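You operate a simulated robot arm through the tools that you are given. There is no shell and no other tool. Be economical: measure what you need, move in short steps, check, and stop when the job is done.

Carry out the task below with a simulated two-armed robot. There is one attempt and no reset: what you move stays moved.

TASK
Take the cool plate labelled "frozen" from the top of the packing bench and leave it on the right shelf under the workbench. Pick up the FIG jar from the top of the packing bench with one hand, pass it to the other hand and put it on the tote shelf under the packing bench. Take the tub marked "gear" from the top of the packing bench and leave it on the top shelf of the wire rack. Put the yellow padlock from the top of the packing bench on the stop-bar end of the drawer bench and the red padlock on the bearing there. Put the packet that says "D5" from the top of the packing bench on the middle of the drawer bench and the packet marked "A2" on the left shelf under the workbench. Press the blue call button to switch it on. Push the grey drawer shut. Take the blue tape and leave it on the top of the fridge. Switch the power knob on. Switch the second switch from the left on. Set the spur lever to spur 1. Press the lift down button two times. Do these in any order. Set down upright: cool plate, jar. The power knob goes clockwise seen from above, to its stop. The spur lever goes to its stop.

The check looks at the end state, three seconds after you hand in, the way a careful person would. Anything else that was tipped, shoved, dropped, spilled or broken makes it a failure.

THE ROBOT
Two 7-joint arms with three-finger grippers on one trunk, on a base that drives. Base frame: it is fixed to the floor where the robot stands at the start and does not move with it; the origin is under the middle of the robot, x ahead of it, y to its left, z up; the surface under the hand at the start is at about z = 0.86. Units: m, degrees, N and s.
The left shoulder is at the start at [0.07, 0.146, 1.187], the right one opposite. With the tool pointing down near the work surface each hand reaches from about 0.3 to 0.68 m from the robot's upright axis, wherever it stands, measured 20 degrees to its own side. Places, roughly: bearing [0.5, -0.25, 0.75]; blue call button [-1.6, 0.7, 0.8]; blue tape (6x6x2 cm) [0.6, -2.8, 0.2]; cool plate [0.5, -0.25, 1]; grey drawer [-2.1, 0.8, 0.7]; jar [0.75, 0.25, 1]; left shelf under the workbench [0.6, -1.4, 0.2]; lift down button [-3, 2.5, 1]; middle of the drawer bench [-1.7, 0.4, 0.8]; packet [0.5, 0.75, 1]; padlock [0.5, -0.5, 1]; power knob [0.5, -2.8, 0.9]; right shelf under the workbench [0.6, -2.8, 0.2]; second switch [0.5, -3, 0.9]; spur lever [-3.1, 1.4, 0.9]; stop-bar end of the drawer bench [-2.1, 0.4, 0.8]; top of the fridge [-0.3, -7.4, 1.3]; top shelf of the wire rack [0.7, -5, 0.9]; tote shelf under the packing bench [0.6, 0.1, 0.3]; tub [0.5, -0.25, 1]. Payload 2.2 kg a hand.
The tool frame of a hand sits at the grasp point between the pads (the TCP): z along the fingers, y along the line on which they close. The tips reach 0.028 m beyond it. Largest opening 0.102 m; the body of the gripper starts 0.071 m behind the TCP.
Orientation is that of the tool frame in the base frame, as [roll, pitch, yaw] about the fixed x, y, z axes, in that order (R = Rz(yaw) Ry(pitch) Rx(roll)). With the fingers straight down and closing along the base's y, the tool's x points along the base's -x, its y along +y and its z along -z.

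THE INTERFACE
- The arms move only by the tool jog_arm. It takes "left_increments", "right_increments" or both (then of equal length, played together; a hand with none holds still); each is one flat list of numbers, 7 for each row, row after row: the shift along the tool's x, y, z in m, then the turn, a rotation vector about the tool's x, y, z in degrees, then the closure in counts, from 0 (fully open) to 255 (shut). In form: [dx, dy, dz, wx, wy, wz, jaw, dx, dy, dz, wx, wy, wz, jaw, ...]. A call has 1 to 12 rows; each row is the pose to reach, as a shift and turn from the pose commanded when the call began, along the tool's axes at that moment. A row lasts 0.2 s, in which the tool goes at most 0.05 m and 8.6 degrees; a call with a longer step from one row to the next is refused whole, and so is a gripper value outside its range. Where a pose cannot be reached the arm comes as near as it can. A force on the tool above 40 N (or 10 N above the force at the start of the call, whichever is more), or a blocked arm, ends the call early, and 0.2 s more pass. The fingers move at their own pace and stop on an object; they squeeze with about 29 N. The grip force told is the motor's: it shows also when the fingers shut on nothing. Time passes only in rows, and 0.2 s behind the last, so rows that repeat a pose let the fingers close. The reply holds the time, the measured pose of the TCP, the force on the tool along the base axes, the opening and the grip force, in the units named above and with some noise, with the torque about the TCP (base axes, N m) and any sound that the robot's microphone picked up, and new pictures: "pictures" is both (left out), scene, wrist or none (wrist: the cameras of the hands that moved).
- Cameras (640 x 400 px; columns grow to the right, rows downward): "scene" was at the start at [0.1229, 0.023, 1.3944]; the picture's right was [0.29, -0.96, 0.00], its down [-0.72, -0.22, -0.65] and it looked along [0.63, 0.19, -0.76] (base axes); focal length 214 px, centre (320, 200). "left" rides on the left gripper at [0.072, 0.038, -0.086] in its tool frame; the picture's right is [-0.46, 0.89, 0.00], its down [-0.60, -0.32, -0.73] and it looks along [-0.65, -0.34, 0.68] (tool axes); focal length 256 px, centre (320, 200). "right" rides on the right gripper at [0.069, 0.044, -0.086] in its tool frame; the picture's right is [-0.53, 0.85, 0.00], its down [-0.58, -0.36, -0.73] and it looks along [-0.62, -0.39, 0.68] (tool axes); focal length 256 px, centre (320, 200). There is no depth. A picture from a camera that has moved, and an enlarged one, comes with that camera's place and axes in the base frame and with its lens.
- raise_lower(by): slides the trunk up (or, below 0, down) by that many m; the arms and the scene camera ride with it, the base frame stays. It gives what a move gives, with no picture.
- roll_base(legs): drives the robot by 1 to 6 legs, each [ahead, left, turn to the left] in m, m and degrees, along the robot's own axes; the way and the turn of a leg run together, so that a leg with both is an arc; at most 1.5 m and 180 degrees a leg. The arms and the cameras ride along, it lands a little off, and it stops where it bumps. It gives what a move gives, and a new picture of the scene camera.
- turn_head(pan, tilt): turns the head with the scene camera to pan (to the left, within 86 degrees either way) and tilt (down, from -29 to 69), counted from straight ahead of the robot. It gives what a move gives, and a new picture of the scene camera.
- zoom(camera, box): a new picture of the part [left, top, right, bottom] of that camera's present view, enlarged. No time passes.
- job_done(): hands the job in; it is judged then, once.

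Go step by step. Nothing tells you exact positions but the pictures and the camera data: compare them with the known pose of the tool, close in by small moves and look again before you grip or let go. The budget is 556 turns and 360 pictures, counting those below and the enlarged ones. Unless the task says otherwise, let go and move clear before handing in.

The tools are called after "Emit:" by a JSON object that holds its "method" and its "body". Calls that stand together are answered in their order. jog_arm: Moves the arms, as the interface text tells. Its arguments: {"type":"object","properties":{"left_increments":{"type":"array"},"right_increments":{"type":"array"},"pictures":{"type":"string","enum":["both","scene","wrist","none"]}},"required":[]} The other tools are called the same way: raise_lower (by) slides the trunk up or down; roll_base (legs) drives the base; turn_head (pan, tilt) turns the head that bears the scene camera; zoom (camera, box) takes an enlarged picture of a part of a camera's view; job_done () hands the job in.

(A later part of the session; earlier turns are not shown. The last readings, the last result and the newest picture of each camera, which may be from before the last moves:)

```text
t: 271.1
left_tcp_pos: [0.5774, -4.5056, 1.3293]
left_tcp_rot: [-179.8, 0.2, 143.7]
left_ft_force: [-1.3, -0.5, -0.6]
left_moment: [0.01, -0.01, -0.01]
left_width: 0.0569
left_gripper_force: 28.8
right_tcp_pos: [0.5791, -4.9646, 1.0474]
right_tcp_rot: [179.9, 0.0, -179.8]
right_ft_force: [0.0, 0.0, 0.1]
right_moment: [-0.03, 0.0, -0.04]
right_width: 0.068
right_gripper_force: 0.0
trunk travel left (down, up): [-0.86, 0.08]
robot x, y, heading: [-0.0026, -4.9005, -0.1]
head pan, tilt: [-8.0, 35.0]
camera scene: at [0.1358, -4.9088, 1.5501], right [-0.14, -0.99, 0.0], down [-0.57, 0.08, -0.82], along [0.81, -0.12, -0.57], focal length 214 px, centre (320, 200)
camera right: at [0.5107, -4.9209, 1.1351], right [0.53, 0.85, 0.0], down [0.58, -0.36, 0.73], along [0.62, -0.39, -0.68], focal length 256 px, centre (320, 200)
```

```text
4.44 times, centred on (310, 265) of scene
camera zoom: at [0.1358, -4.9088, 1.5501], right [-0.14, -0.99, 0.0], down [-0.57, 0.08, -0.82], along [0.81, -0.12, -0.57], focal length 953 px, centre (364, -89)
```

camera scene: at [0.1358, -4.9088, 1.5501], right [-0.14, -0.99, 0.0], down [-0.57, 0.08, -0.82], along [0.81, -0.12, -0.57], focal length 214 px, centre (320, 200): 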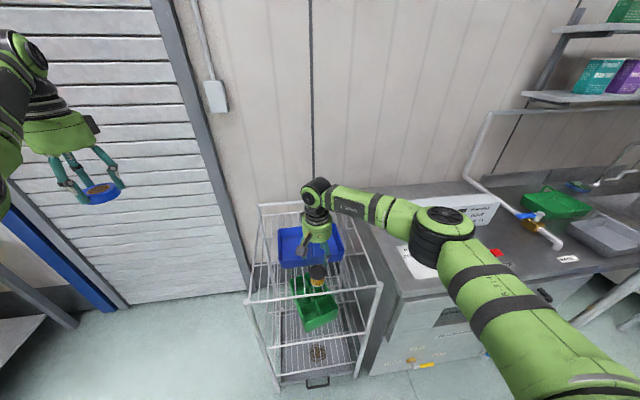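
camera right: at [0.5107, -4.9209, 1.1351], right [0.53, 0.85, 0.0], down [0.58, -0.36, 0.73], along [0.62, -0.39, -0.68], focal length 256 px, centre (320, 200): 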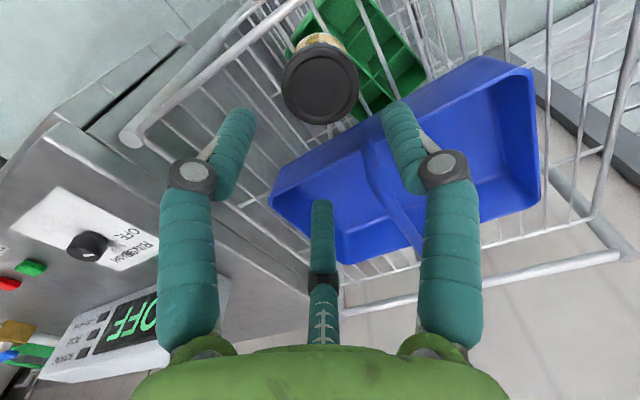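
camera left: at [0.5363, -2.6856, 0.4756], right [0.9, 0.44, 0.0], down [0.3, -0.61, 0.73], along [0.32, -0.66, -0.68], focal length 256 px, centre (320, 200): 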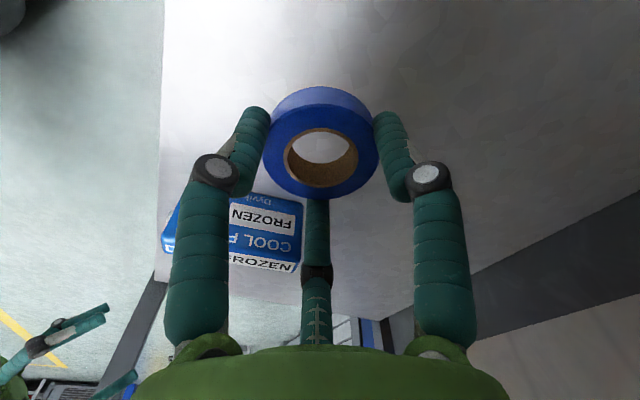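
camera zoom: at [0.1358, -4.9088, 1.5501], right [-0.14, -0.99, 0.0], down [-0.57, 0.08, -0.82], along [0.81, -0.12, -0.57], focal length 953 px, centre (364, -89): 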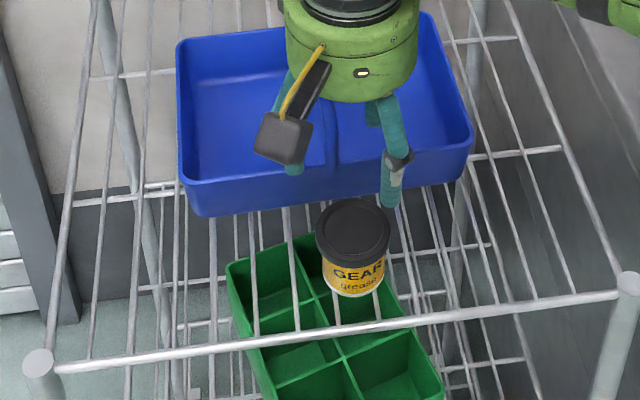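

Tub stands on the top shelf. Now on to the fridge: backing off, turning right to face −y.

Emit:
{"method": "roll_base", "body": {"legs": [[-0.6, 0, 0], [0, 0, -90]]}}

Emit:
{"method": "turn_head", "body": {"pan": 0, "tilt": 15}}

```text
t: 278.4
left_tcp_pos: [-0.2402, -5.4896, 1.3293]
left_tcp_rot: [-179.8, 0.2, 50.9]
left_ft_force: [-0.9, 0.3, -0.7]
left_moment: [0.03, -0.01, 0.02]
left_width: 0.0571
left_gripper_force: 29.5
right_tcp_pos: [-0.6976, -5.4671, 1.0483]
right_tcp_rot: [-180.0, 0.1, 87.2]
right_ft_force: [0.8, 0.2, -0.1]
right_moment: [-0.03, 0.01, 0.05]
right_width: 0.0679
right_gripper_force: 0.1
trunk travel left (down, up): [-0.86, 0.08]
robot x, y, heading: [-0.599, -4.888, -93.2]
head pan, tilt: [-8.0, 35.0]
camera scene: at [-0.6209, -5.0279, 1.5501], right [-0.98, 0.19, 0.0], down [0.11, 0.56, -0.82], along [-0.16, -0.8, -0.57], focal length 214 px, centre (320, 200)
```

scene: 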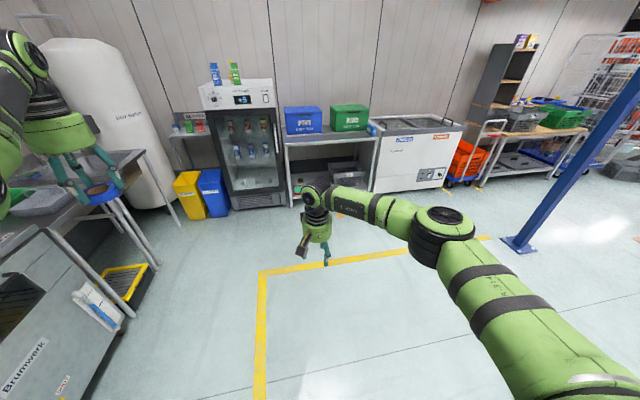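

```text
t: 279.3
left_tcp_pos: [-0.2392, -5.4893, 1.3285]
left_tcp_rot: [-179.8, 0.1, 50.9]
left_ft_force: [0.0, 0.6, -1.1]
left_moment: [-0.01, -0.01, 0.01]
left_width: 0.0571
left_gripper_force: 28.3
right_tcp_pos: [-0.6984, -5.4676, 1.0473]
right_tcp_rot: [179.9, 0.0, 87.3]
right_ft_force: [-0.2, -0.2, 0.0]
right_moment: [0.02, 0.04, 0.0]
right_width: 0.0681
right_gripper_force: 0.1
trunk travel left (down, up): [-0.86, 0.08]
robot x, y, heading: [-0.597, -4.8942, -93.0]
head pan, tilt: [0.0, 15.0]
camera scene: at [-0.6097, -5.0348, 1.582], right [-1.0, 0.06, 0.0], down [0.01, 0.26, -0.97], along [-0.05, -0.96, -0.26], focal length 214 px, centre (320, 200)
```

scene: 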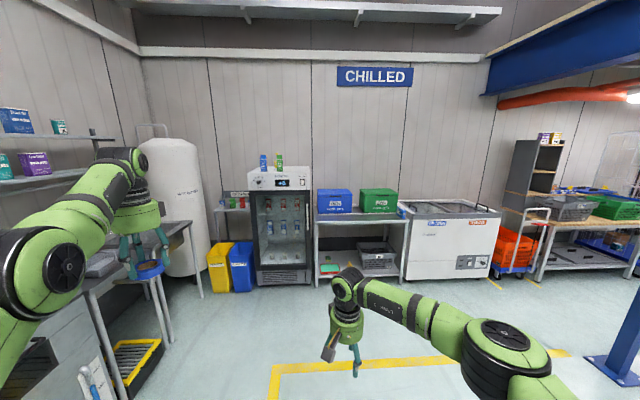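

Fridge top is at z≈1.30, front edge y≈−7.16, x from −0.64 to −0.02, with two cans on its left half. I retract the right arm, raise, and drive to set the tape at ≈(−0.48, −7.30).

Emit:
{"method": "jog_arm", "body": {"right_increments": [0.025, 0, -0.035, 0, 0, 0, 85, 0.05, 0, -0.07, 0, 0, 0, 85, 0.08, 0, -0.1, 0, 0, 0, 85, 0.11, 0, -0.13, 0, 0, 0, 85, 0.14, 0, -0.16, 0, 0, 0, 85, 0.17, 0, -0.19, 0, 0, 0, 85, 0.2, 0, -0.22, 0, 0, 0, 85], "pictures": "none"}}

Emit:
{"method": "raise_lower", "body": {"by": 0.08}}

Emit:
{"method": "roll_base", "body": {"legs": [[0, -0.22, 3], [1.3, 0, 0]]}}

```text
t: 280.9
left_tcp_pos: [-0.2394, -5.4875, 1.3298]
left_tcp_rot: [-179.8, 0.2, 51.0]
left_ft_force: [0.3, -0.7, 0.8]
left_moment: [0.03, 0.01, 0.01]
left_width: 0.0572
left_gripper_force: 29.4
right_tcp_pos: [-0.6862, -5.2655, 1.2685]
right_tcp_rot: [-180.0, 0.1, 87.2]
right_ft_force: [-0.3, 0.0, -0.1]
right_moment: [0.01, -0.02, -0.01]
right_width: 0.068
right_gripper_force: 0.0
trunk travel left (down, up): [-0.86, 0.08]
robot x, y, heading: [-0.5996, -4.8914, -93.2]
head pan, tilt: [0.0, 15.0]
```

```text
t: 282.0
left_tcp_pos: [-0.2397, -5.4885, 1.4095]
left_tcp_rot: [-179.9, 0.0, 51.0]
left_ft_force: [-0.4, 0.7, -0.3]
left_moment: [-0.02, -0.03, -0.01]
left_width: 0.0572
left_gripper_force: 29.6
right_tcp_pos: [-0.6861, -5.2672, 1.3466]
right_tcp_rot: [-179.9, 0.0, 87.3]
right_ft_force: [1.2, -0.2, 0.4]
right_moment: [0.0, -0.02, -0.02]
right_width: 0.068
right_gripper_force: 0.0
trunk travel left (down, up): [-0.94, 0.0]
robot x, y, heading: [-0.5975, -4.894, -93.0]
head pan, tilt: [0.0, 15.0]
```

```text
t: 289.8
left_tcp_pos: [-0.4261, -6.7584, 1.4096]
left_tcp_rot: [-180.0, 0.0, 54.1]
left_ft_force: [0.2, -0.1, -0.8]
left_moment: [0.0, -0.01, 0.0]
left_width: 0.0571
left_gripper_force: 28.9
right_tcp_pos: [-0.8856, -6.5617, 1.3466]
right_tcp_rot: [180.0, 0.0, 90.3]
right_ft_force: [-0.7, -0.4, -0.1]
right_moment: [-0.04, -0.01, 0.02]
right_width: 0.0679
right_gripper_force: 0.0
trunk travel left (down, up): [-0.94, 0.0]
robot x, y, heading: [-0.8216, -6.1852, -89.8]
head pan, tilt: [0.0, 15.0]
camera scene: at [-0.8204, -6.3254, 1.6622], right [-1.0, 0.0, 0.0], down [0.0, 0.26, -0.97], along [0.0, -0.97, -0.26], focal length 214 px, centre (320, 200)
```

scene: 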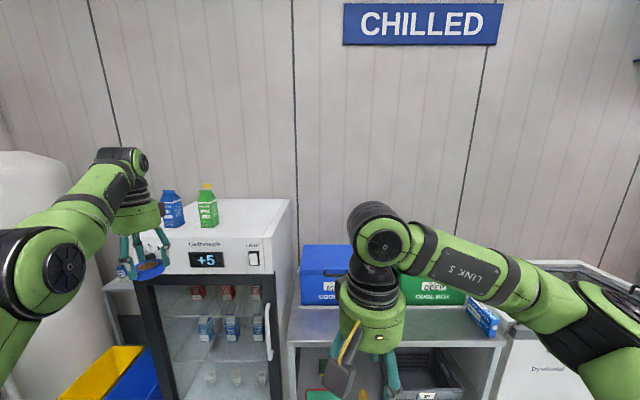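

Fridge top spans x −0.10…−0.69, y from −7.08 back; cans are left of x≈−0.27. I tuck the left hand inward and drive to put the tape at ≈(−0.52, −7.28).

Emit:
{"method": "jog_arm", "body": {"left_increments": [-0.0354, -0.0225, 0, 0, 0, 0, 255, -0.0708, -0.045, 0, 0, 0, 0, 255, -0.106, -0.0675, 0, 0, 0, 0, 255, -0.1416, -0.09, 0, 0, 0, 0, 255, -0.177, -0.1125, 0, 0, 0, 0, 255], "pictures": "none"}}

Emit:
{"method": "roll_base", "body": {"legs": [[0.3, 0.1, 0]]}}

Emit:
{"method": "zoom", "body": {"camera": "left", "box": [0, 0, 640, 400]}}

```text
t: 291.0
left_tcp_pos: [-0.6015, -6.7969, 1.4013]
left_tcp_rot: [-179.9, 0.0, 54.1]
left_ft_force: [-0.3, -0.2, -0.7]
left_moment: [-0.01, -0.06, 0.0]
left_width: 0.0571
left_gripper_force: 29.2
left hand out of reach, approached as far as the arm can: row 2, 3, 4, 5
right_tcp_pos: [-0.8888, -6.5637, 1.3462]
right_tcp_rot: [179.7, -0.2, 90.3]
right_ft_force: [-0.2, 0.0, -1.1]
right_moment: [0.0, -0.04, 0.02]
right_width: 0.068
right_gripper_force: 0.0
trunk travel left (down, up): [-0.94, 0.0]
robot x, y, heading: [-0.8211, -6.1836, -89.8]
head pan, tilt: [0.0, 15.0]
```

```text
t: 293.2
left_tcp_pos: [-0.4982, -7.0955, 1.4026]
left_tcp_rot: [-179.9, 0.2, 54.0]
left_ft_force: [0.1, 1.1, 0.7]
left_moment: [-0.06, -0.03, -0.02]
left_width: 0.0568
left_gripper_force: 29.3
right_tcp_pos: [-0.7866, -6.8613, 1.3477]
right_tcp_rot: [179.9, 0.1, 90.3]
right_ft_force: [0.2, 0.7, 0.5]
right_moment: [-0.02, -0.02, -0.02]
right_width: 0.068
right_gripper_force: 0.1
trunk travel left (down, up): [-0.94, 0.0]
robot x, y, heading: [-0.7157, -6.4891, -90.1]
head pan, tilt: [0.0, 15.0]
camera scene: at [-0.7218, -6.6249, 1.6625], right [-1.0, 0.0, 0.0], down [0.0, 0.26, -0.97], along [0.0, -0.97, -0.26], focal length 214 px, centre (320, 200)
```

scene: 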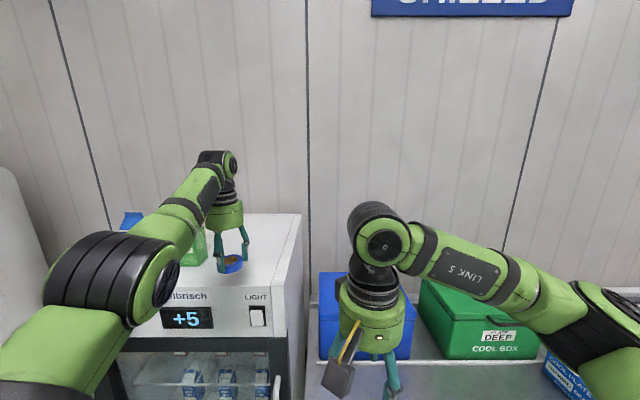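

```text
1.00 times, centred on (320, 200) of left (not enlarged: the box is as wide or as high as the picture)
camera zoom: at [-0.4251, -7.0593, 1.489], right [0.44, -0.9, 0.0], down [-0.61, -0.3, 0.73], along [-0.66, -0.33, -0.68], focal length 256 px, centre (320, 200)
```

zoom: 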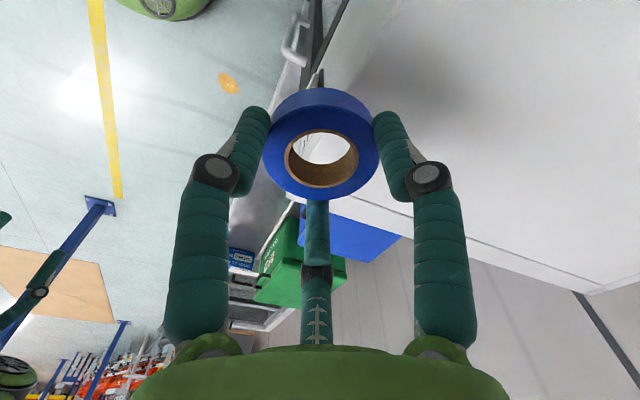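

Emit:
{"method": "roll_base", "body": {"legs": [[0.16, -0.01, 0]]}}

Emit:
{"method": "jog_arm", "body": {"left_increments": [0, 0, 0.02, 0, 0, 0, 255, 0, 0, 0.035, 0, 0, 0, 255, 0, 0, 0.045, 0, 0, 0, 255], "pictures": "wrist"}}

```text
t: 294.6
left_tcp_pos: [-0.5068, -7.2501, 1.4054]
left_tcp_rot: [180.0, 0.3, 54.1]
left_ft_force: [1.4, 1.0, 0.2]
left_moment: [-0.05, -0.02, 0.04]
left_width: 0.0574
left_gripper_force: 29.3
right_tcp_pos: [-0.7947, -7.0172, 1.3488]
right_tcp_rot: [180.0, 0.2, 90.4]
right_ft_force: [-0.7, 0.6, 0.0]
right_moment: [-0.05, -0.01, -0.02]
right_width: 0.0681
right_gripper_force: 0.0
trunk travel left (down, up): [-0.94, 0.0]
robot x, y, heading: [-0.7333, -6.6406, -89.9]
head pan, tilt: [0.0, 15.0]
camera scene: at [-0.7298, -6.7795, 1.6626], right [-1.0, 0.0, 0.0], down [0.0, 0.26, -0.97], along [0.0, -0.97, -0.26], focal length 214 px, centre (320, 200)
```

scene: 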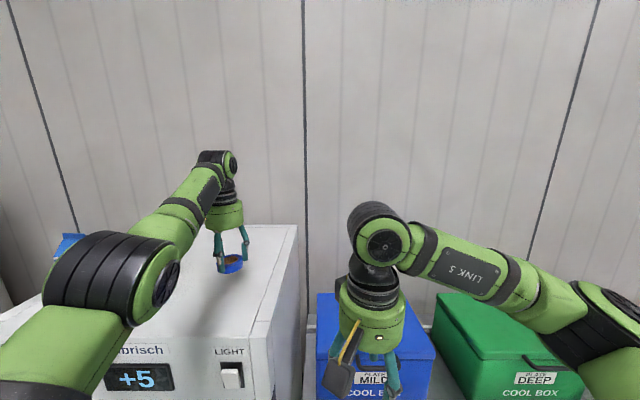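

```text
t: 295.4
left_tcp_pos: [-0.5071, -7.2678, 1.3601]
left_tcp_rot: [-179.8, 0.0, 54.1]
left_ft_force: [-0.5, -0.4, -0.9]
left_moment: [-0.01, 0.0, -0.01]
left_width: 0.0571
left_gripper_force: 28.5
left hand out of reach, approached as far as the arm can: row 1, 2, 3
right_tcp_pos: [-0.7953, -7.0224, 1.3469]
right_tcp_rot: [180.0, 0.0, 90.5]
right_ft_force: [0.1, -1.1, 0.3]
right_moment: [0.01, 0.02, 0.0]
right_width: 0.068
right_gripper_force: 0.0
trunk travel left (down, up): [-0.94, 0.0]
robot x, y, heading: [-0.7308, -6.6416, -90.0]
head pan, tilt: [0.0, 15.0]
camera left: at [-0.4328, -7.2317, 1.4452], right [0.44, -0.9, 0.0], down [-0.61, -0.31, 0.73], along [-0.66, -0.32, -0.68], focal length 256 px, centre (320, 200)
```

left: 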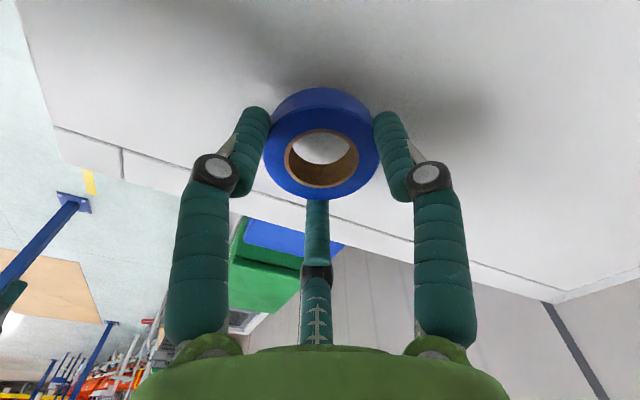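

Emit:
{"method": "jog_arm", "body": {"left_increments": [0, 0, 0.01, 0, 0, 0, 255, 0, 0, 0.018, 0, 0, 0, 255, 0, 0, 0.023, 0, 0, 0, 255], "pictures": "none"}}

```text
t: 296.2
left_tcp_pos: [-0.5071, -7.2727, 1.3392]
left_tcp_rot: [-179.8, 0.0, 54.1]
left_ft_force: [-0.3, 0.0, -1.3]
left_moment: [0.03, 0.01, 0.03]
left_width: 0.0572
left_gripper_force: 29.4
left hand out of reach, approached as far as the arm can: row 2, 3
right_tcp_pos: [-0.7956, -7.0212, 1.3466]
right_tcp_rot: [180.0, -0.1, 90.5]
right_ft_force: [-0.4, 0.4, 0.7]
right_moment: [-0.01, -0.01, -0.01]
right_width: 0.0677
right_gripper_force: 0.1
trunk travel left (down, up): [-0.94, 0.0]
robot x, y, heading: [-0.7303, -6.6453, -89.9]
head pan, tilt: [0.0, 15.0]
```

Emit:
{"method": "raise_lower", "body": {"by": -0.006}}

Emit:
{"method": "raise_lower", "body": {"by": -0.004}}

```text
t: 296.7
left_tcp_pos: [-0.5061, -7.2721, 1.3351]
left_tcp_rot: [-179.9, 0.1, 54.1]
left_ft_force: [-0.1, -1.4, 8.1]
left_moment: [0.18, -0.09, -0.02]
left_width: 0.0572
left_gripper_force: 29.2
right_tcp_pos: [-0.7948, -7.0206, 1.3407]
right_tcp_rot: [179.9, 0.0, 90.6]
right_ft_force: [-0.7, 0.7, 0.4]
right_moment: [0.03, -0.01, -0.02]
right_width: 0.068
right_gripper_force: 0.0
trunk travel left (down, up): [-0.934, 0.006]
robot x, y, heading: [-0.7302, -6.64, -89.6]
head pan, tilt: [0.0, 15.0]
```

```text
t: 297.3
left_tcp_pos: [-0.5065, -7.2717, 1.3333]
left_tcp_rot: [179.8, 0.4, 54.1]
left_ft_force: [3.2, -5.4, 20.8]
left_moment: [-0.13, -0.14, 0.0]
left_width: 0.0576
left_gripper_force: 29.1
right_tcp_pos: [-0.795, -7.0197, 1.338]
right_tcp_rot: [179.9, 0.1, 90.5]
right_ft_force: [-0.5, 0.9, -0.1]
right_moment: [-0.02, 0.0, 0.01]
right_width: 0.0681
right_gripper_force: 0.1
trunk travel left (down, up): [-0.93, 0.01]
robot x, y, heading: [-0.7313, -6.6443, -90.2]
head pan, tilt: [0.0, 15.0]
```

Tape rests on the fridge top. Releasing and rising.

Emit:
{"method": "jog_arm", "body": {"left_increments": [0, 0, -0.003, 0, 0, 0, 100, 0, 0, -0.003, 0, 0, 0, 60, 0, 0, -0.003, 0, 0, 0, 0, 0, 0, -0.003, 0, 0, 0, 0, 0, 0, -0.04, 0, 0, 0, 0, 0, 0, -0.08, 0, 0, 0, 0], "pictures": "wrist"}}

```text
t: 298.7
left_tcp_pos: [-0.5097, -7.2464, 1.4037]
left_tcp_rot: [-179.8, 0.0, 54.1]
left_ft_force: [-0.4, 0.2, -0.6]
left_moment: [0.01, -0.02, 0.01]
left_width: 0.1021
left_gripper_force: 0.0
left hand out of reach, approached as far as the arm can: row 5, 6
right_tcp_pos: [-0.795, -7.019, 1.3365]
right_tcp_rot: [179.9, 0.1, 90.5]
right_ft_force: [0.7, 0.6, 0.7]
right_moment: [-0.03, -0.02, -0.01]
right_width: 0.068
right_gripper_force: 0.1
trunk travel left (down, up): [-0.93, 0.01]
robot x, y, heading: [-0.7297, -6.641, -90.2]
head pan, tilt: [0.0, 15.0]
camera left: at [-0.4353, -7.2104, 1.4899], right [0.45, -0.9, 0.0], down [-0.61, -0.3, 0.73], along [-0.66, -0.33, -0.68], focal length 256 px, centre (320, 200)
```

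left: 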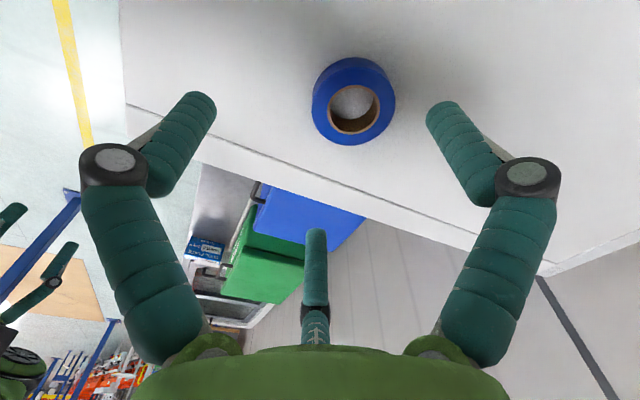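

Emit:
{"method": "roll_base", "body": {"legs": [[-0.7, 0, 0]]}}

Emit:
{"method": "zoom", "body": {"camera": "scene", "box": [100, 130, 320, 290]}}

```text
t: 302.5
left_tcp_pos: [-0.5106, -6.5462, 1.403]
left_tcp_rot: [-179.7, 0.0, 54.1]
left_ft_force: [0.4, -0.4, 0.0]
left_moment: [0.1, -0.03, -0.02]
left_width: 0.1018
left_gripper_force: 0.1
right_tcp_pos: [-0.7959, -6.3193, 1.3365]
right_tcp_rot: [180.0, -0.1, 90.2]
right_ft_force: [0.0, -0.1, 0.3]
right_moment: [-0.01, 0.01, 0.04]
right_width: 0.0679
right_gripper_force: 0.0
trunk travel left (down, up): [-0.93, 0.01]
robot x, y, heading: [-0.7276, -5.9433, -90.0]
head pan, tilt: [0.0, 15.0]
camera scene: at [-0.7307, -6.0838, 1.6518], right [-1.0, 0.0, 0.0], down [0.0, 0.26, -0.97], along [0.0, -0.97, -0.26], focal length 214 px, centre (320, 200)
```

scene: 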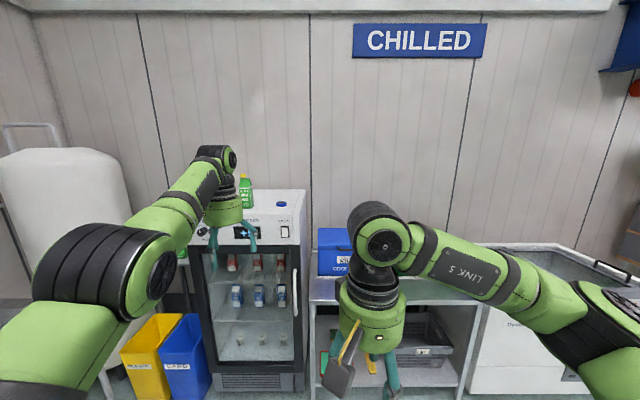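

```text
2.50 times, centred on (210, 210) of scene
camera zoom: at [-0.7307, -6.0838, 1.6518], right [-1.0, 0.0, 0.0], down [0.0, 0.26, -0.97], along [0.0, -0.97, -0.26], focal length 536 px, centre (595, 175)
```

zoom: 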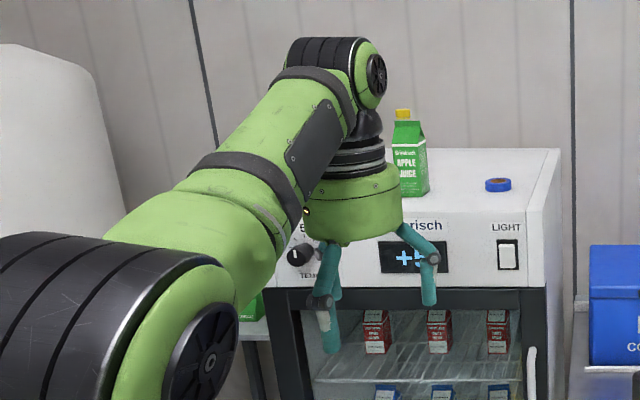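

Tape is in place. Turning back and driving to the packing bench for the yellow padlock and D5.

Emit:
{"method": "roll_base", "body": {"legs": [[-0.9, 0, 0], [0, 0, 90], [0.0, 1.5, 0], [0, 1.5, 0], [0, 1.45, 0]]}}

Emit:
{"method": "turn_head", "body": {"pan": 0, "tilt": 45}}

```text
t: 331.8
left_tcp_pos: [0.0928, -0.4322, 1.4029]
left_tcp_rot: [-179.9, 0.1, 140.8]
left_ft_force: [-0.5, 0.4, 0.4]
left_moment: [-0.02, 0.0, 0.02]
left_width: 0.1022
left_gripper_force: 0.0
right_tcp_pos: [-0.1506, -0.7034, 1.3367]
right_tcp_rot: [179.8, 0.0, 177.0]
right_ft_force: [-0.2, -0.5, -0.1]
right_moment: [-0.01, 0.0, 0.02]
right_width: 0.068
right_gripper_force: 0.1
trunk travel left (down, up): [-0.93, 0.01]
robot x, y, heading: [-0.5253, -0.6132, -3.2]
head pan, tilt: [0.0, 15.0]
camera scene: at [-0.3838, -0.6232, 1.6521], right [-0.06, -1.0, 0.0], down [-0.26, 0.02, -0.97], along [0.96, -0.05, -0.26], focal length 214 px, centre (320, 200)
```

scene: 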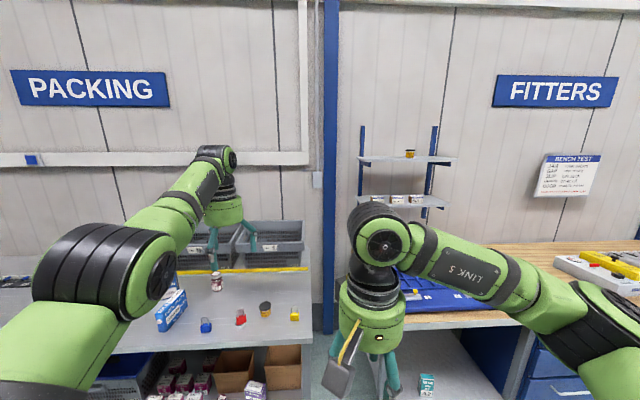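

```text
t: 332.7
left_tcp_pos: [0.0938, -0.4295, 1.4031]
left_tcp_rot: [-179.8, 0.0, 140.8]
left_ft_force: [0.9, -0.3, 0.2]
left_moment: [-0.04, 0.01, 0.0]
left_width: 0.1019
left_gripper_force: 0.0
right_tcp_pos: [-0.1506, -0.7014, 1.3365]
right_tcp_rot: [180.0, 0.1, 177.1]
right_ft_force: [-0.8, 0.4, -0.2]
right_moment: [0.03, 0.0, -0.02]
right_width: 0.068
right_gripper_force: 0.0
trunk travel left (down, up): [-0.93, 0.01]
robot x, y, heading: [-0.5258, -0.6134, -3.1]
head pan, tilt: [0.0, 45.0]
camera scene: at [-0.3958, -0.621, 1.6053], right [-0.06, -1.0, 0.0], down [-0.71, 0.04, -0.71], along [0.71, -0.04, -0.71], focal length 214 px, centre (320, 200)
```

scene: 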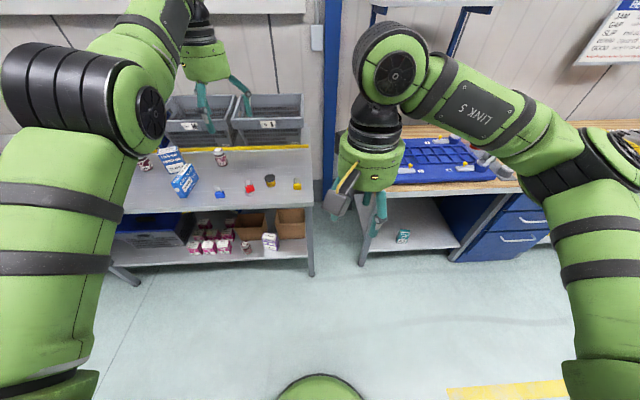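

Emit:
{"method": "roll_base", "body": {"legs": [[0.5, 0.19, 3.1]]}}

Emit:
{"method": "jog_arm", "body": {"right_increments": [-0.01, 0, 0.04, 0, 0, 0, 60, -0.025, -0.01, 0.085, 0, 0, 0, 30, -0.04, -0.02, 0.13, 0, 0, 0, 0, -0.055, -0.03, 0.175, 0, 0, 0, 0, -0.07, -0.04, 0.22, 0, 0, 0, 0, -0.07, -0.04, 0.25, 0, 0, 0, 0], "pictures": "both"}}

```text
t: 335.9
left_tcp_pos: [0.5954, -0.2208, 1.4053]
left_tcp_rot: [-179.9, 0.3, 143.8]
left_ft_force: [0.2, 0.1, -0.2]
left_moment: [-0.01, -0.02, 0.01]
left_width: 0.1018
left_gripper_force: 0.1
right_tcp_pos: [0.366, -0.5062, 1.3372]
right_tcp_rot: [179.9, 0.1, -179.8]
right_ft_force: [-0.6, -0.6, -0.1]
right_moment: [0.04, -0.01, -0.02]
right_width: 0.068
right_gripper_force: 0.0
trunk travel left (down, up): [-0.93, 0.01]
robot x, y, heading: [-0.0066, -0.4348, -0.1]
head pan, tilt: [0.0, 45.0]
camera scene: at [0.1161, -0.4375, 1.6055], right [0.0, -1.0, 0.0], down [-0.71, 0.0, -0.71], along [0.71, 0.0, -0.71], focal length 214 px, centre (320, 200)
```

scene: 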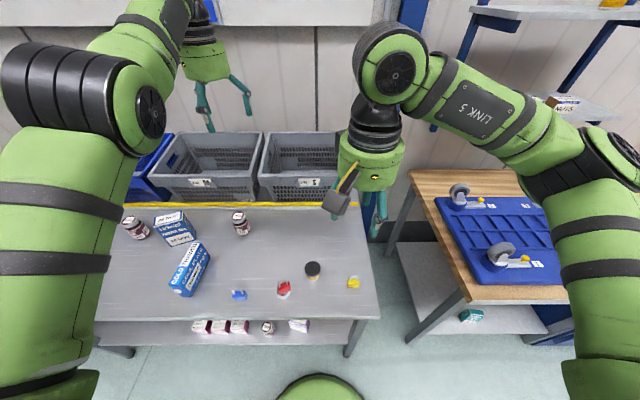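

```text
t: 337.3
left_tcp_pos: [0.5969, -0.2202, 1.4044]
left_tcp_rot: [-179.8, 0.1, 143.7]
left_ft_force: [0.1, 0.4, 0.3]
left_moment: [0.02, 0.0, -0.01]
left_width: 0.1021
left_gripper_force: 0.0
right_tcp_pos: [0.4376, -0.5449, 1.0872]
right_tcp_rot: [179.9, 0.0, -179.7]
right_ft_force: [-0.3, 0.0, 0.1]
right_moment: [-0.01, 0.0, 0.0]
right_width: 0.1021
right_gripper_force: 0.1
trunk travel left (down, up): [-0.93, 0.01]
robot x, y, heading: [-0.0089, -0.4382, -0.4]
head pan, tilt: [0.0, 45.0]
camera scene: at [0.1188, -0.4368, 1.6053], right [0.0, -1.0, 0.0], down [-0.71, 0.0, -0.71], along [0.71, 0.0, -0.71], focal length 214 px, centre (320, 200)
camera right: at [0.3678, -0.4998, 1.1739], right [0.53, 0.85, 0.0], down [0.58, -0.36, 0.73], along [0.62, -0.39, -0.68], focal length 256 px, centre (320, 200)
```

scene: 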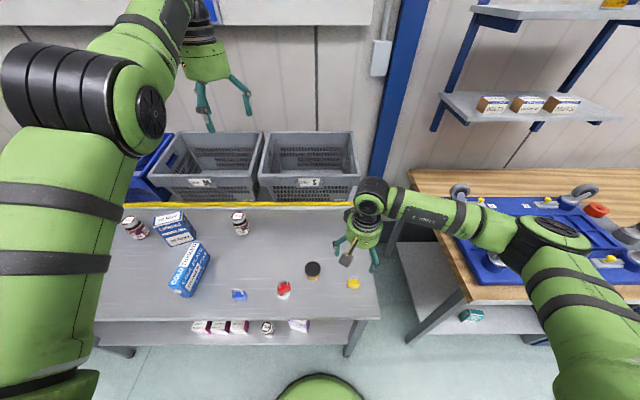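
right: 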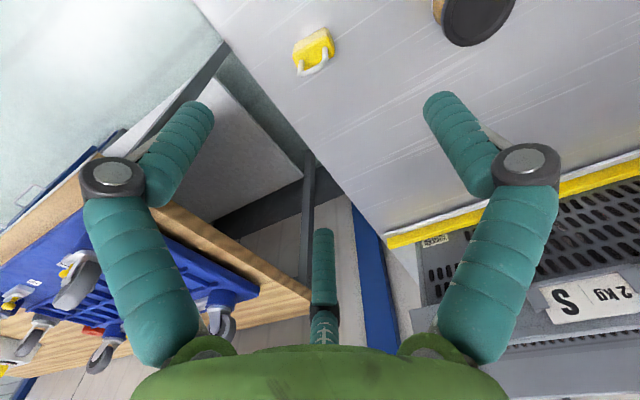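

Yellow padlock centre ≈(0.442, −0.552). Same grasp as the red one (yaw −150°).

Emit:
{"method": "jog_arm", "body": {"right_increments": [-0.004, -0.007, 0.02, 0, 0, -7.5, 0, -0.004, -0.007, 0.04, 0, 0, -15, 0, -0.004, -0.007, 0.06, 0, 0, -22.5, 0, -0.004, -0.007, 0.08, 0, 0, -30, 0, -0.004, -0.007, 0.08, 0, 0, -30, 0], "pictures": "wrist"}}

```text
t: 338.5
left_tcp_pos: [0.5964, -0.2198, 1.4028]
left_tcp_rot: [-179.8, 0.1, 143.8]
left_ft_force: [0.0, 0.6, 0.5]
left_moment: [0.02, -0.01, 0.04]
left_width: 0.1019
left_gripper_force: 0.1
right_tcp_pos: [0.4424, -0.5519, 1.009]
right_tcp_rot: [180.0, 0.1, -149.9]
right_ft_force: [-0.4, -0.3, -0.6]
right_moment: [0.0, -0.02, 0.01]
right_width: 0.1024
right_gripper_force: 0.1
trunk travel left (down, up): [-0.93, 0.01]
robot x, y, heading: [-0.0136, -0.4311, -0.2]
head pan, tilt: [0.0, 45.0]
camera right: at [0.3611, -0.5484, 1.0948], right [0.04, 1.0, 0.0], down [0.68, -0.02, 0.73], along [0.73, -0.03, -0.68], focal length 256 px, centre (320, 200)
```

right: 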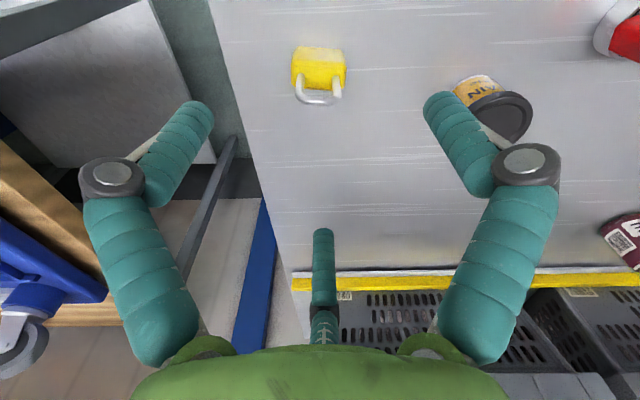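

Emit:
{"method": "jog_arm", "body": {"right_increments": [0.0025, 0.0015, 0.04, 0, 0, 0, 0, 0.0025, 0.0015, 0.08, 0, 0, 0, 0, 0.0025, 0.0015, 0.11, 0, 0, 0, 0, 0.0025, 0.0015, 0.11, 0, 0, 0, 80, 0.0025, 0.0015, 0.11, 0, 0, 0, 150, 0.0025, 0.0015, 0.11, 0, 0, 0, 255, 0.0025, 0.0015, 0.11, 0, 0, 0, 255, 0.0025, 0.0015, 0.11, 0, 0, 0, 255, 0.0025, 0.0015, 0.07, 0, 0, 0, 255, 0.0025, 0.0015, 0.02, 0, 0, 0, 255, 0.0025, 0.0015, -0.03, 0, 0, 0, 255, 0.0025, 0.0015, -0.08, 0, 0, 0, 255], "pictures": "wrist"}}

```text
t: 341.1
left_tcp_pos: [0.5968, -0.2208, 1.4033]
left_tcp_rot: [-179.8, 0.1, 143.8]
left_ft_force: [-0.2, -0.2, 0.6]
left_moment: [-0.01, 0.0, -0.02]
left_width: 0.102
left_gripper_force: 0.0
right_tcp_pos: [0.4385, -0.5487, 1.0888]
right_tcp_rot: [-179.9, 0.0, -149.8]
right_ft_force: [0.7, -0.1, -1.0]
right_moment: [0.03, -0.04, 0.0]
right_width: 0.0266
right_gripper_force: 29.2
trunk travel left (down, up): [-0.93, 0.01]
robot x, y, heading: [-0.0096, -0.4392, -0.4]
head pan, tilt: [0.0, 45.0]
camera right: at [0.3572, -0.5446, 1.1751], right [0.04, 1.0, 0.0], down [0.68, -0.02, 0.73], along [0.73, -0.03, -0.68], focal length 256 px, centre (320, 200)
```

right: 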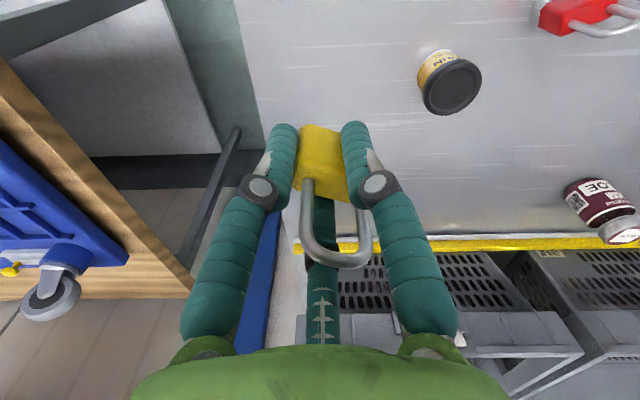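

Yellow padlock held. Driving to D5 (≈(0.50, 0.845)) for the left hand.

Emit:
{"method": "roll_base", "body": {"legs": [[-0.3, 0, 0.4], [0, 1.18, 0], [0.17, 0, 0]]}}

Emit:
{"method": "turn_head", "body": {"pan": 10, "tilt": 45}}

```text
t: 349.8
left_tcp_pos: [0.4471, 0.9596, 1.4062]
left_tcp_rot: [180.0, 0.3, 144.5]
left_ft_force: [-0.9, -1.0, -0.7]
left_moment: [-0.01, -0.04, -0.03]
left_width: 0.1019
left_gripper_force: 0.0
right_tcp_pos: [0.2936, 0.6309, 1.0893]
right_tcp_rot: [-179.9, 0.1, -149.1]
right_ft_force: [0.0, -0.2, -0.7]
right_moment: [0.0, -0.08, 0.02]
right_width: 0.0262
right_gripper_force: 28.9
trunk travel left (down, up): [-0.93, 0.01]
robot x, y, heading: [-0.1521, 0.7338, 0.4]
head pan, tilt: [0.0, 45.0]
camera scene: at [-0.0292, 0.7378, 1.6058], right [0.01, -1.0, 0.0], down [-0.7, -0.01, -0.71], along [0.71, 0.01, -0.7], focal length 214 px, centre (320, 200)
```

scene: 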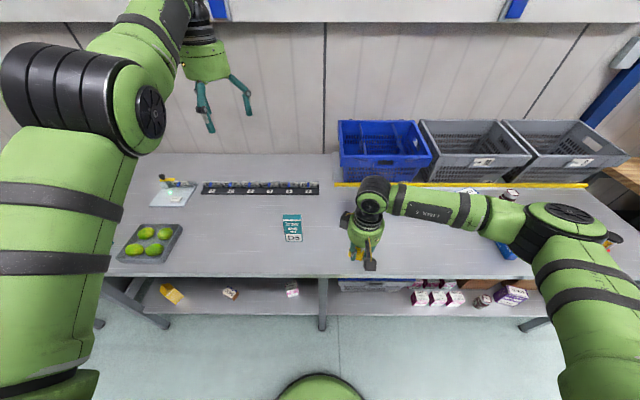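

```text
t: 350.5
left_tcp_pos: [0.452, 0.9609, 1.4043]
left_tcp_rot: [-179.9, 0.1, 144.5]
left_ft_force: [0.1, 0.2, 0.4]
left_moment: [0.02, -0.01, -0.04]
left_width: 0.1022
left_gripper_force: 0.1
right_tcp_pos: [0.2979, 0.6302, 1.0881]
right_tcp_rot: [179.9, 0.0, -149.1]
right_ft_force: [0.1, 0.3, -0.2]
right_moment: [0.0, -0.02, 0.01]
right_width: 0.026
right_gripper_force: 28.9
trunk travel left (down, up): [-0.93, 0.01]
robot x, y, heading: [-0.1501, 0.7378, 0.6]
head pan, tilt: [10.0, 45.0]
camera scene: at [-0.0264, 0.7519, 1.6053], right [0.18, -0.98, 0.0], down [-0.69, -0.13, -0.71], along [0.7, 0.13, -0.71], focal length 214 px, centre (320, 200)
```

scene: 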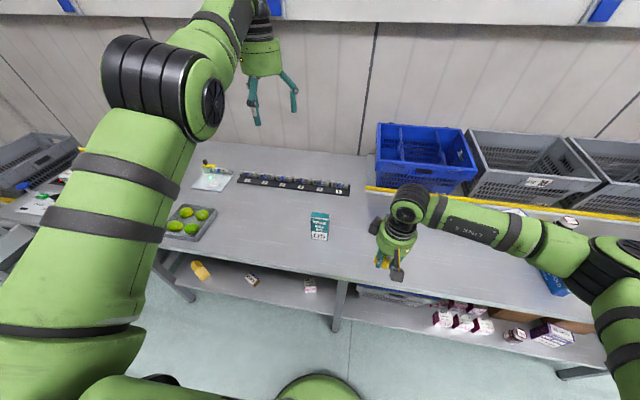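

Emit:
{"method": "jog_arm", "body": {"left_increments": [-0.0154, -0.0092, 0.04, 0, 0, 0, 0, -0.0307, -0.0185, 0.08, 0, 0, 0, 0, -0.046, -0.0277, 0.12, 0, 0, 0, 0, -0.0614, -0.0369, 0.16, 0, 0, 0, 0, -0.0768, -0.0461, 0.2, 0, 0, 0, 0, -0.092, -0.0554, 0.24, 0, 0, 0, 0, -0.1075, -0.0646, 0.28, 0, 0, 0, 0, -0.1075, -0.0646, 0.28, 0, 0, 0, 0], "pictures": "both"}}

Emit:
{"method": "zoom", "body": {"camera": "left", "box": [220, 0, 420, 150]}}

```text
t: 352.3
left_tcp_pos: [0.4847, 0.8473, 1.1239]
left_tcp_rot: [-179.8, 0.2, 144.5]
left_ft_force: [-0.4, 0.8, 0.4]
left_moment: [-0.02, -0.02, -0.03]
left_width: 0.1022
left_gripper_force: 0.1
left hand out of reach, approached as far as the arm can: row 1, 2, 3, 4, 5, 7, 8
right_tcp_pos: [0.2981, 0.6292, 1.0872]
right_tcp_rot: [180.0, 0.1, -149.1]
right_ft_force: [0.2, 0.6, -1.0]
right_moment: [-0.01, 0.01, 0.02]
right_width: 0.0262
right_gripper_force: 28.8
trunk travel left (down, up): [-0.93, 0.01]
robot x, y, heading: [-0.1554, 0.7348, 0.6]
head pan, tilt: [10.0, 45.0]
camera scene: at [-0.0259, 0.7514, 1.6053], right [0.18, -0.98, 0.0], down [-0.69, -0.13, -0.71], along [0.7, 0.13, -0.71], focal length 214 px, centre (320, 200)
camera left: at [0.4488, 0.9198, 1.2096], right [0.89, 0.45, 0.0], down [0.31, -0.61, 0.73], along [0.33, -0.65, -0.68], focal length 256 px, centre (320, 200)
```

scene: 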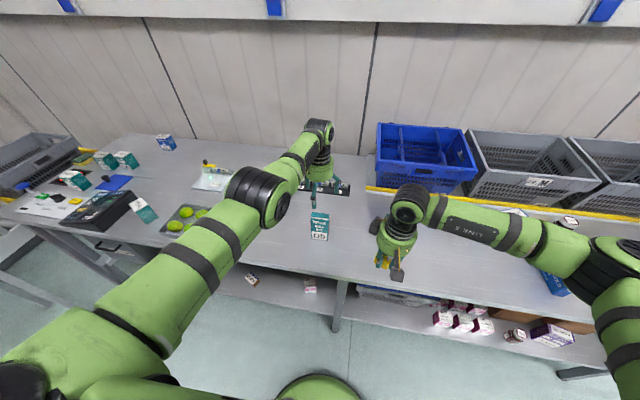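
left: 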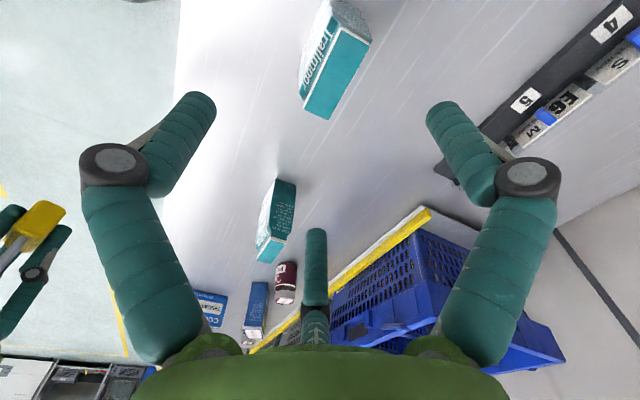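

```text
2.67 times, centred on (320, 75) of left
camera zoom: at [0.4488, 0.9198, 1.2096], right [0.89, 0.45, 0.0], down [0.31, -0.61, 0.73], along [0.33, -0.65, -0.68], focal length 683 px, centre (320, 533)
```

zoom: 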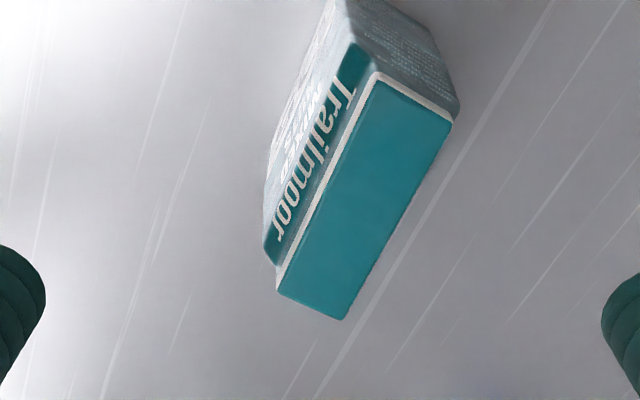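

D5's top centre ≈(0.497, 0.85), faces square to x. Nudging the base forward, then aligning and descending.

Emit:
{"method": "roll_base", "body": {"legs": [[0.06, 0, -0.5]]}}

Emit:
{"method": "jog_arm", "body": {"left_increments": [0.015, -0.01, 0.0, 0, 0, -2, 0, 0.03, -0.018, 0.0, 0, 0, -3.5, 0, 0.03, -0.018, 0.0, 0, 0, -3.5, 0], "pictures": "wrist"}}

```text
t: 353.2
left_tcp_pos: [0.5374, 0.8443, 1.1295]
left_tcp_rot: [179.9, 0.6, 144.1]
left_ft_force: [-0.8, -0.2, 0.1]
left_moment: [0.02, -0.06, 0.03]
left_width: 0.102
left_gripper_force: 0.0
right_tcp_pos: [0.3481, 0.6277, 1.0914]
right_tcp_rot: [-179.8, 0.4, -149.5]
right_ft_force: [-1.8, -0.4, -0.3]
right_moment: [-0.03, -0.09, 0.02]
right_width: 0.0259
right_gripper_force: 28.9
trunk travel left (down, up): [-0.93, 0.01]
robot x, y, heading: [-0.0934, 0.7373, 0.2]
head pan, tilt: [10.0, 45.0]
camera scene: at [0.022, 0.7516, 1.6064], right [0.17, -0.98, 0.0], down [-0.69, -0.12, -0.71], along [0.7, 0.12, -0.7], focal length 214 px, centre (320, 200)
```

scene: 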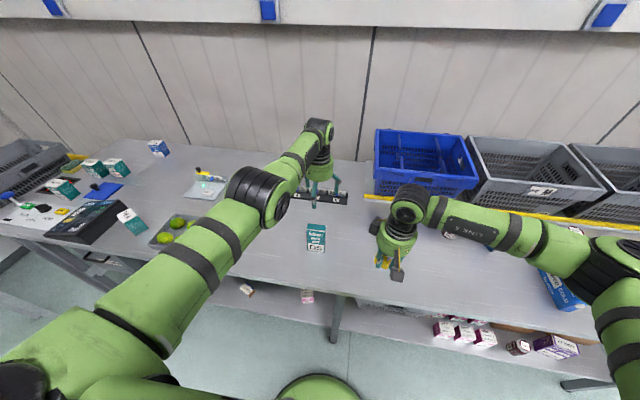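

```text
t: 354.0
left_tcp_pos: [0.5125, 0.8468, 1.1222]
left_tcp_rot: [-179.8, 0.1, 147.7]
left_ft_force: [-0.4, 1.1, 0.0]
left_moment: [0.0, 0.04, 0.03]
left_width: 0.1021
left_gripper_force: 0.2
right_tcp_pos: [0.3573, 0.6264, 1.0879]
right_tcp_rot: [179.9, -0.1, -149.6]
right_ft_force: [-0.2, -0.3, -0.6]
right_moment: [0.02, 0.01, -0.02]
right_width: 0.0262
right_gripper_force: 29.1
trunk travel left (down, up): [-0.93, 0.01]
robot x, y, heading: [-0.092, 0.7379, -0.1]
head pan, tilt: [10.0, 45.0]
camera left: at [0.471, 0.9158, 1.2085], right [0.87, 0.5, 0.0], down [0.34, -0.59, 0.73], along [0.36, -0.64, -0.68], focal length 256 px, centre (320, 200)
```

left: 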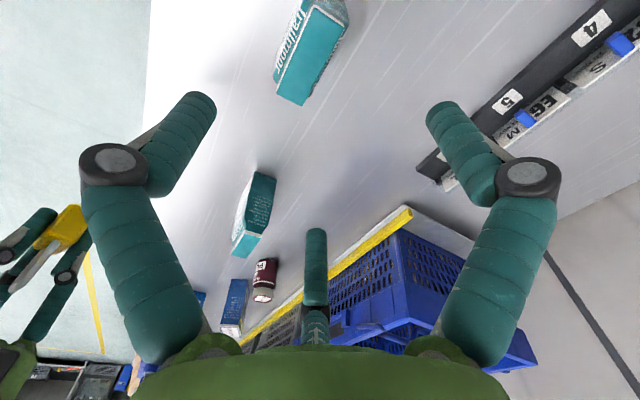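

Emit:
{"method": "jog_arm", "body": {"left_increments": [0.007, 0.0016, 0.04, 0, 0, 0, 0, 0.007, 0.0016, 0.08, 0, 0, 0, 0, 0.007, 0.0016, 0.115, 0, 0, 0, 0, 0.007, 0.0016, 0.14, 0, 0, 0, 0, 0.007, 0.0016, 0.155, 0, 0, 0, 0], "pictures": "wrist"}}

```text
t: 355.2
left_tcp_pos: [0.5046, 0.8503, 0.9688]
left_tcp_rot: [-179.7, 0.0, 147.6]
left_ft_force: [0.9, -0.6, -0.2]
left_moment: [-0.02, -0.01, -0.02]
left_width: 0.1018
left_gripper_force: 0.0
right_tcp_pos: [0.3563, 0.6271, 1.0884]
right_tcp_rot: [179.8, -0.1, -149.4]
right_ft_force: [-0.2, -0.6, -1.1]
right_moment: [0.01, 0.03, -0.02]
right_width: 0.0261
right_gripper_force: 29.2
trunk travel left (down, up): [-0.93, 0.01]
robot x, y, heading: [-0.0948, 0.7333, -0.2]
head pan, tilt: [10.0, 45.0]
camera left: at [0.464, 0.9208, 1.0547], right [0.87, 0.5, 0.0], down [0.34, -0.59, 0.73], along [0.36, -0.64, -0.68], focal length 256 px, centre (320, 200)
```

left: 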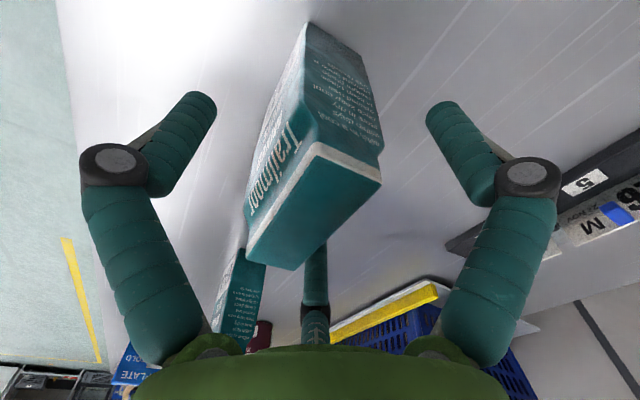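

Fingers are around D5 with no contact, matching the A2 view. Closing and lifting.

Emit:
{"method": "jog_arm", "body": {"left_increments": [0, 0, 0, 0, 0, 0, 60, 0, 0, 0, 0, 0, 0, 110, 0, 0, 0, 0, 0, 0, 255, 0, 0, 0, 0, 0, 0, 255, 0, 0, 0, 0, 0, 0, 255, 0, 0, -0.02, 0, 0, 0, 255, 0, 0, -0.06, 0, 0, 0, 255, 0, 0, -0.1, 0, 0, 0, 255, 0, 0, -0.14, 0, 0, 0, 255, 0, 0, -0.18, 0, 0, 0, 255], "pictures": "wrist"}}

```text
t: 357.4
left_tcp_pos: [0.5085, 0.8514, 1.1481]
left_tcp_rot: [-179.7, 0.0, 147.6]
left_ft_force: [-0.7, -0.1, -0.9]
left_moment: [0.01, 0.01, 0.01]
left_width: 0.0588
left_gripper_force: 29.0
right_tcp_pos: [0.3564, 0.627, 1.0889]
right_tcp_rot: [179.9, 0.0, -149.5]
right_ft_force: [-0.5, 0.5, -0.8]
right_moment: [-0.02, 0.02, -0.02]
right_width: 0.0262
right_gripper_force: 28.8
trunk travel left (down, up): [-0.93, 0.01]
robot x, y, heading: [-0.0926, 0.7383, 0.2]
head pan, tilt: [10.0, 45.0]
camera left: at [0.4668, 0.9217, 1.2347], right [0.87, 0.5, 0.0], down [0.34, -0.59, 0.73], along [0.36, -0.64, -0.68], focal length 256 px, centre (320, 200)
```

left: 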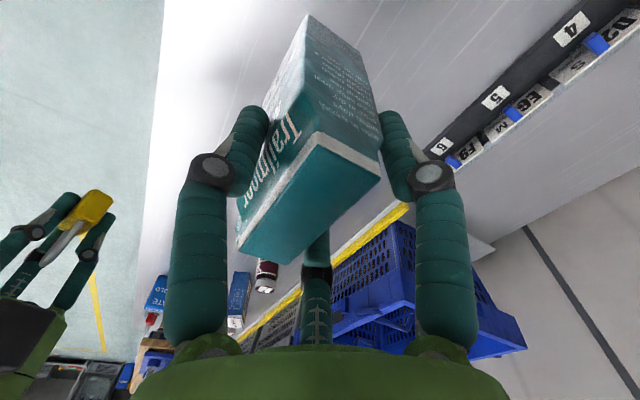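

D5 held. Backing off and turning round to look at the drawer bench.

Emit:
{"method": "roll_base", "body": {"legs": [[-0.35, 0, 0], [0, 0, 180]]}}

Emit:
{"method": "turn_head", "body": {"pan": 15, "tilt": 25}}

```text
t: 366.9
left_tcp_pos: [-1.0449, 0.6649, 1.148]
left_tcp_rot: [-179.8, 0.1, -36.6]
left_ft_force: [-0.4, 0.3, -1.6]
left_moment: [0.0, 0.02, -0.01]
left_width: 0.0588
left_gripper_force: 28.4
right_tcp_pos: [-0.8788, 0.8779, 1.0873]
right_tcp_rot: [179.9, -0.1, 26.4]
right_ft_force: [0.6, 0.2, -1.3]
right_moment: [-0.01, 0.02, -0.02]
right_width: 0.0263
right_gripper_force: 29.4
trunk travel left (down, up): [-0.93, 0.01]
robot x, y, heading: [-0.4352, 0.7371, 176.0]
head pan, tilt: [10.0, 45.0]
camera scene: at [-0.5689, 0.732, 1.6052], right [-0.1, 0.99, 0.0], down [0.7, 0.07, -0.71], along [-0.7, -0.07, -0.71], focal length 214 px, centre (320, 200)
```

scene: 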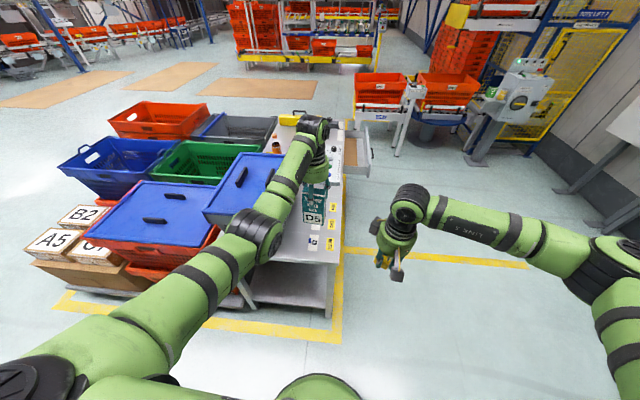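

```text
t: 367.7
left_tcp_pos: [-1.045, 0.6639, 1.1482]
left_tcp_rot: [-179.8, 0.1, -36.5]
left_ft_force: [-0.2, 0.8, -2.4]
left_moment: [0.02, 0.02, 0.0]
left_width: 0.0587
left_gripper_force: 29.1
right_tcp_pos: [-0.8773, 0.8776, 1.0884]
right_tcp_rot: [179.9, 0.0, 26.3]
right_ft_force: [0.1, -0.5, -0.4]
right_moment: [0.01, -0.02, -0.02]
right_width: 0.026
right_gripper_force: 28.8
trunk travel left (down, up): [-0.93, 0.01]
robot x, y, heading: [-0.4355, 0.7355, 175.8]
head pan, tilt: [15.0, 25.0]
camera scene: at [-0.5785, 0.7226, 1.6357], right [-0.19, 0.98, 0.0], down [0.42, 0.08, -0.91], along [-0.89, -0.17, -0.42], focal length 214 px, centre (320, 200)
```

scene: 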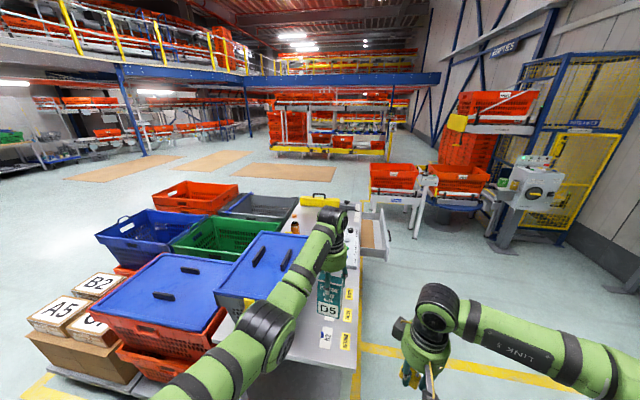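

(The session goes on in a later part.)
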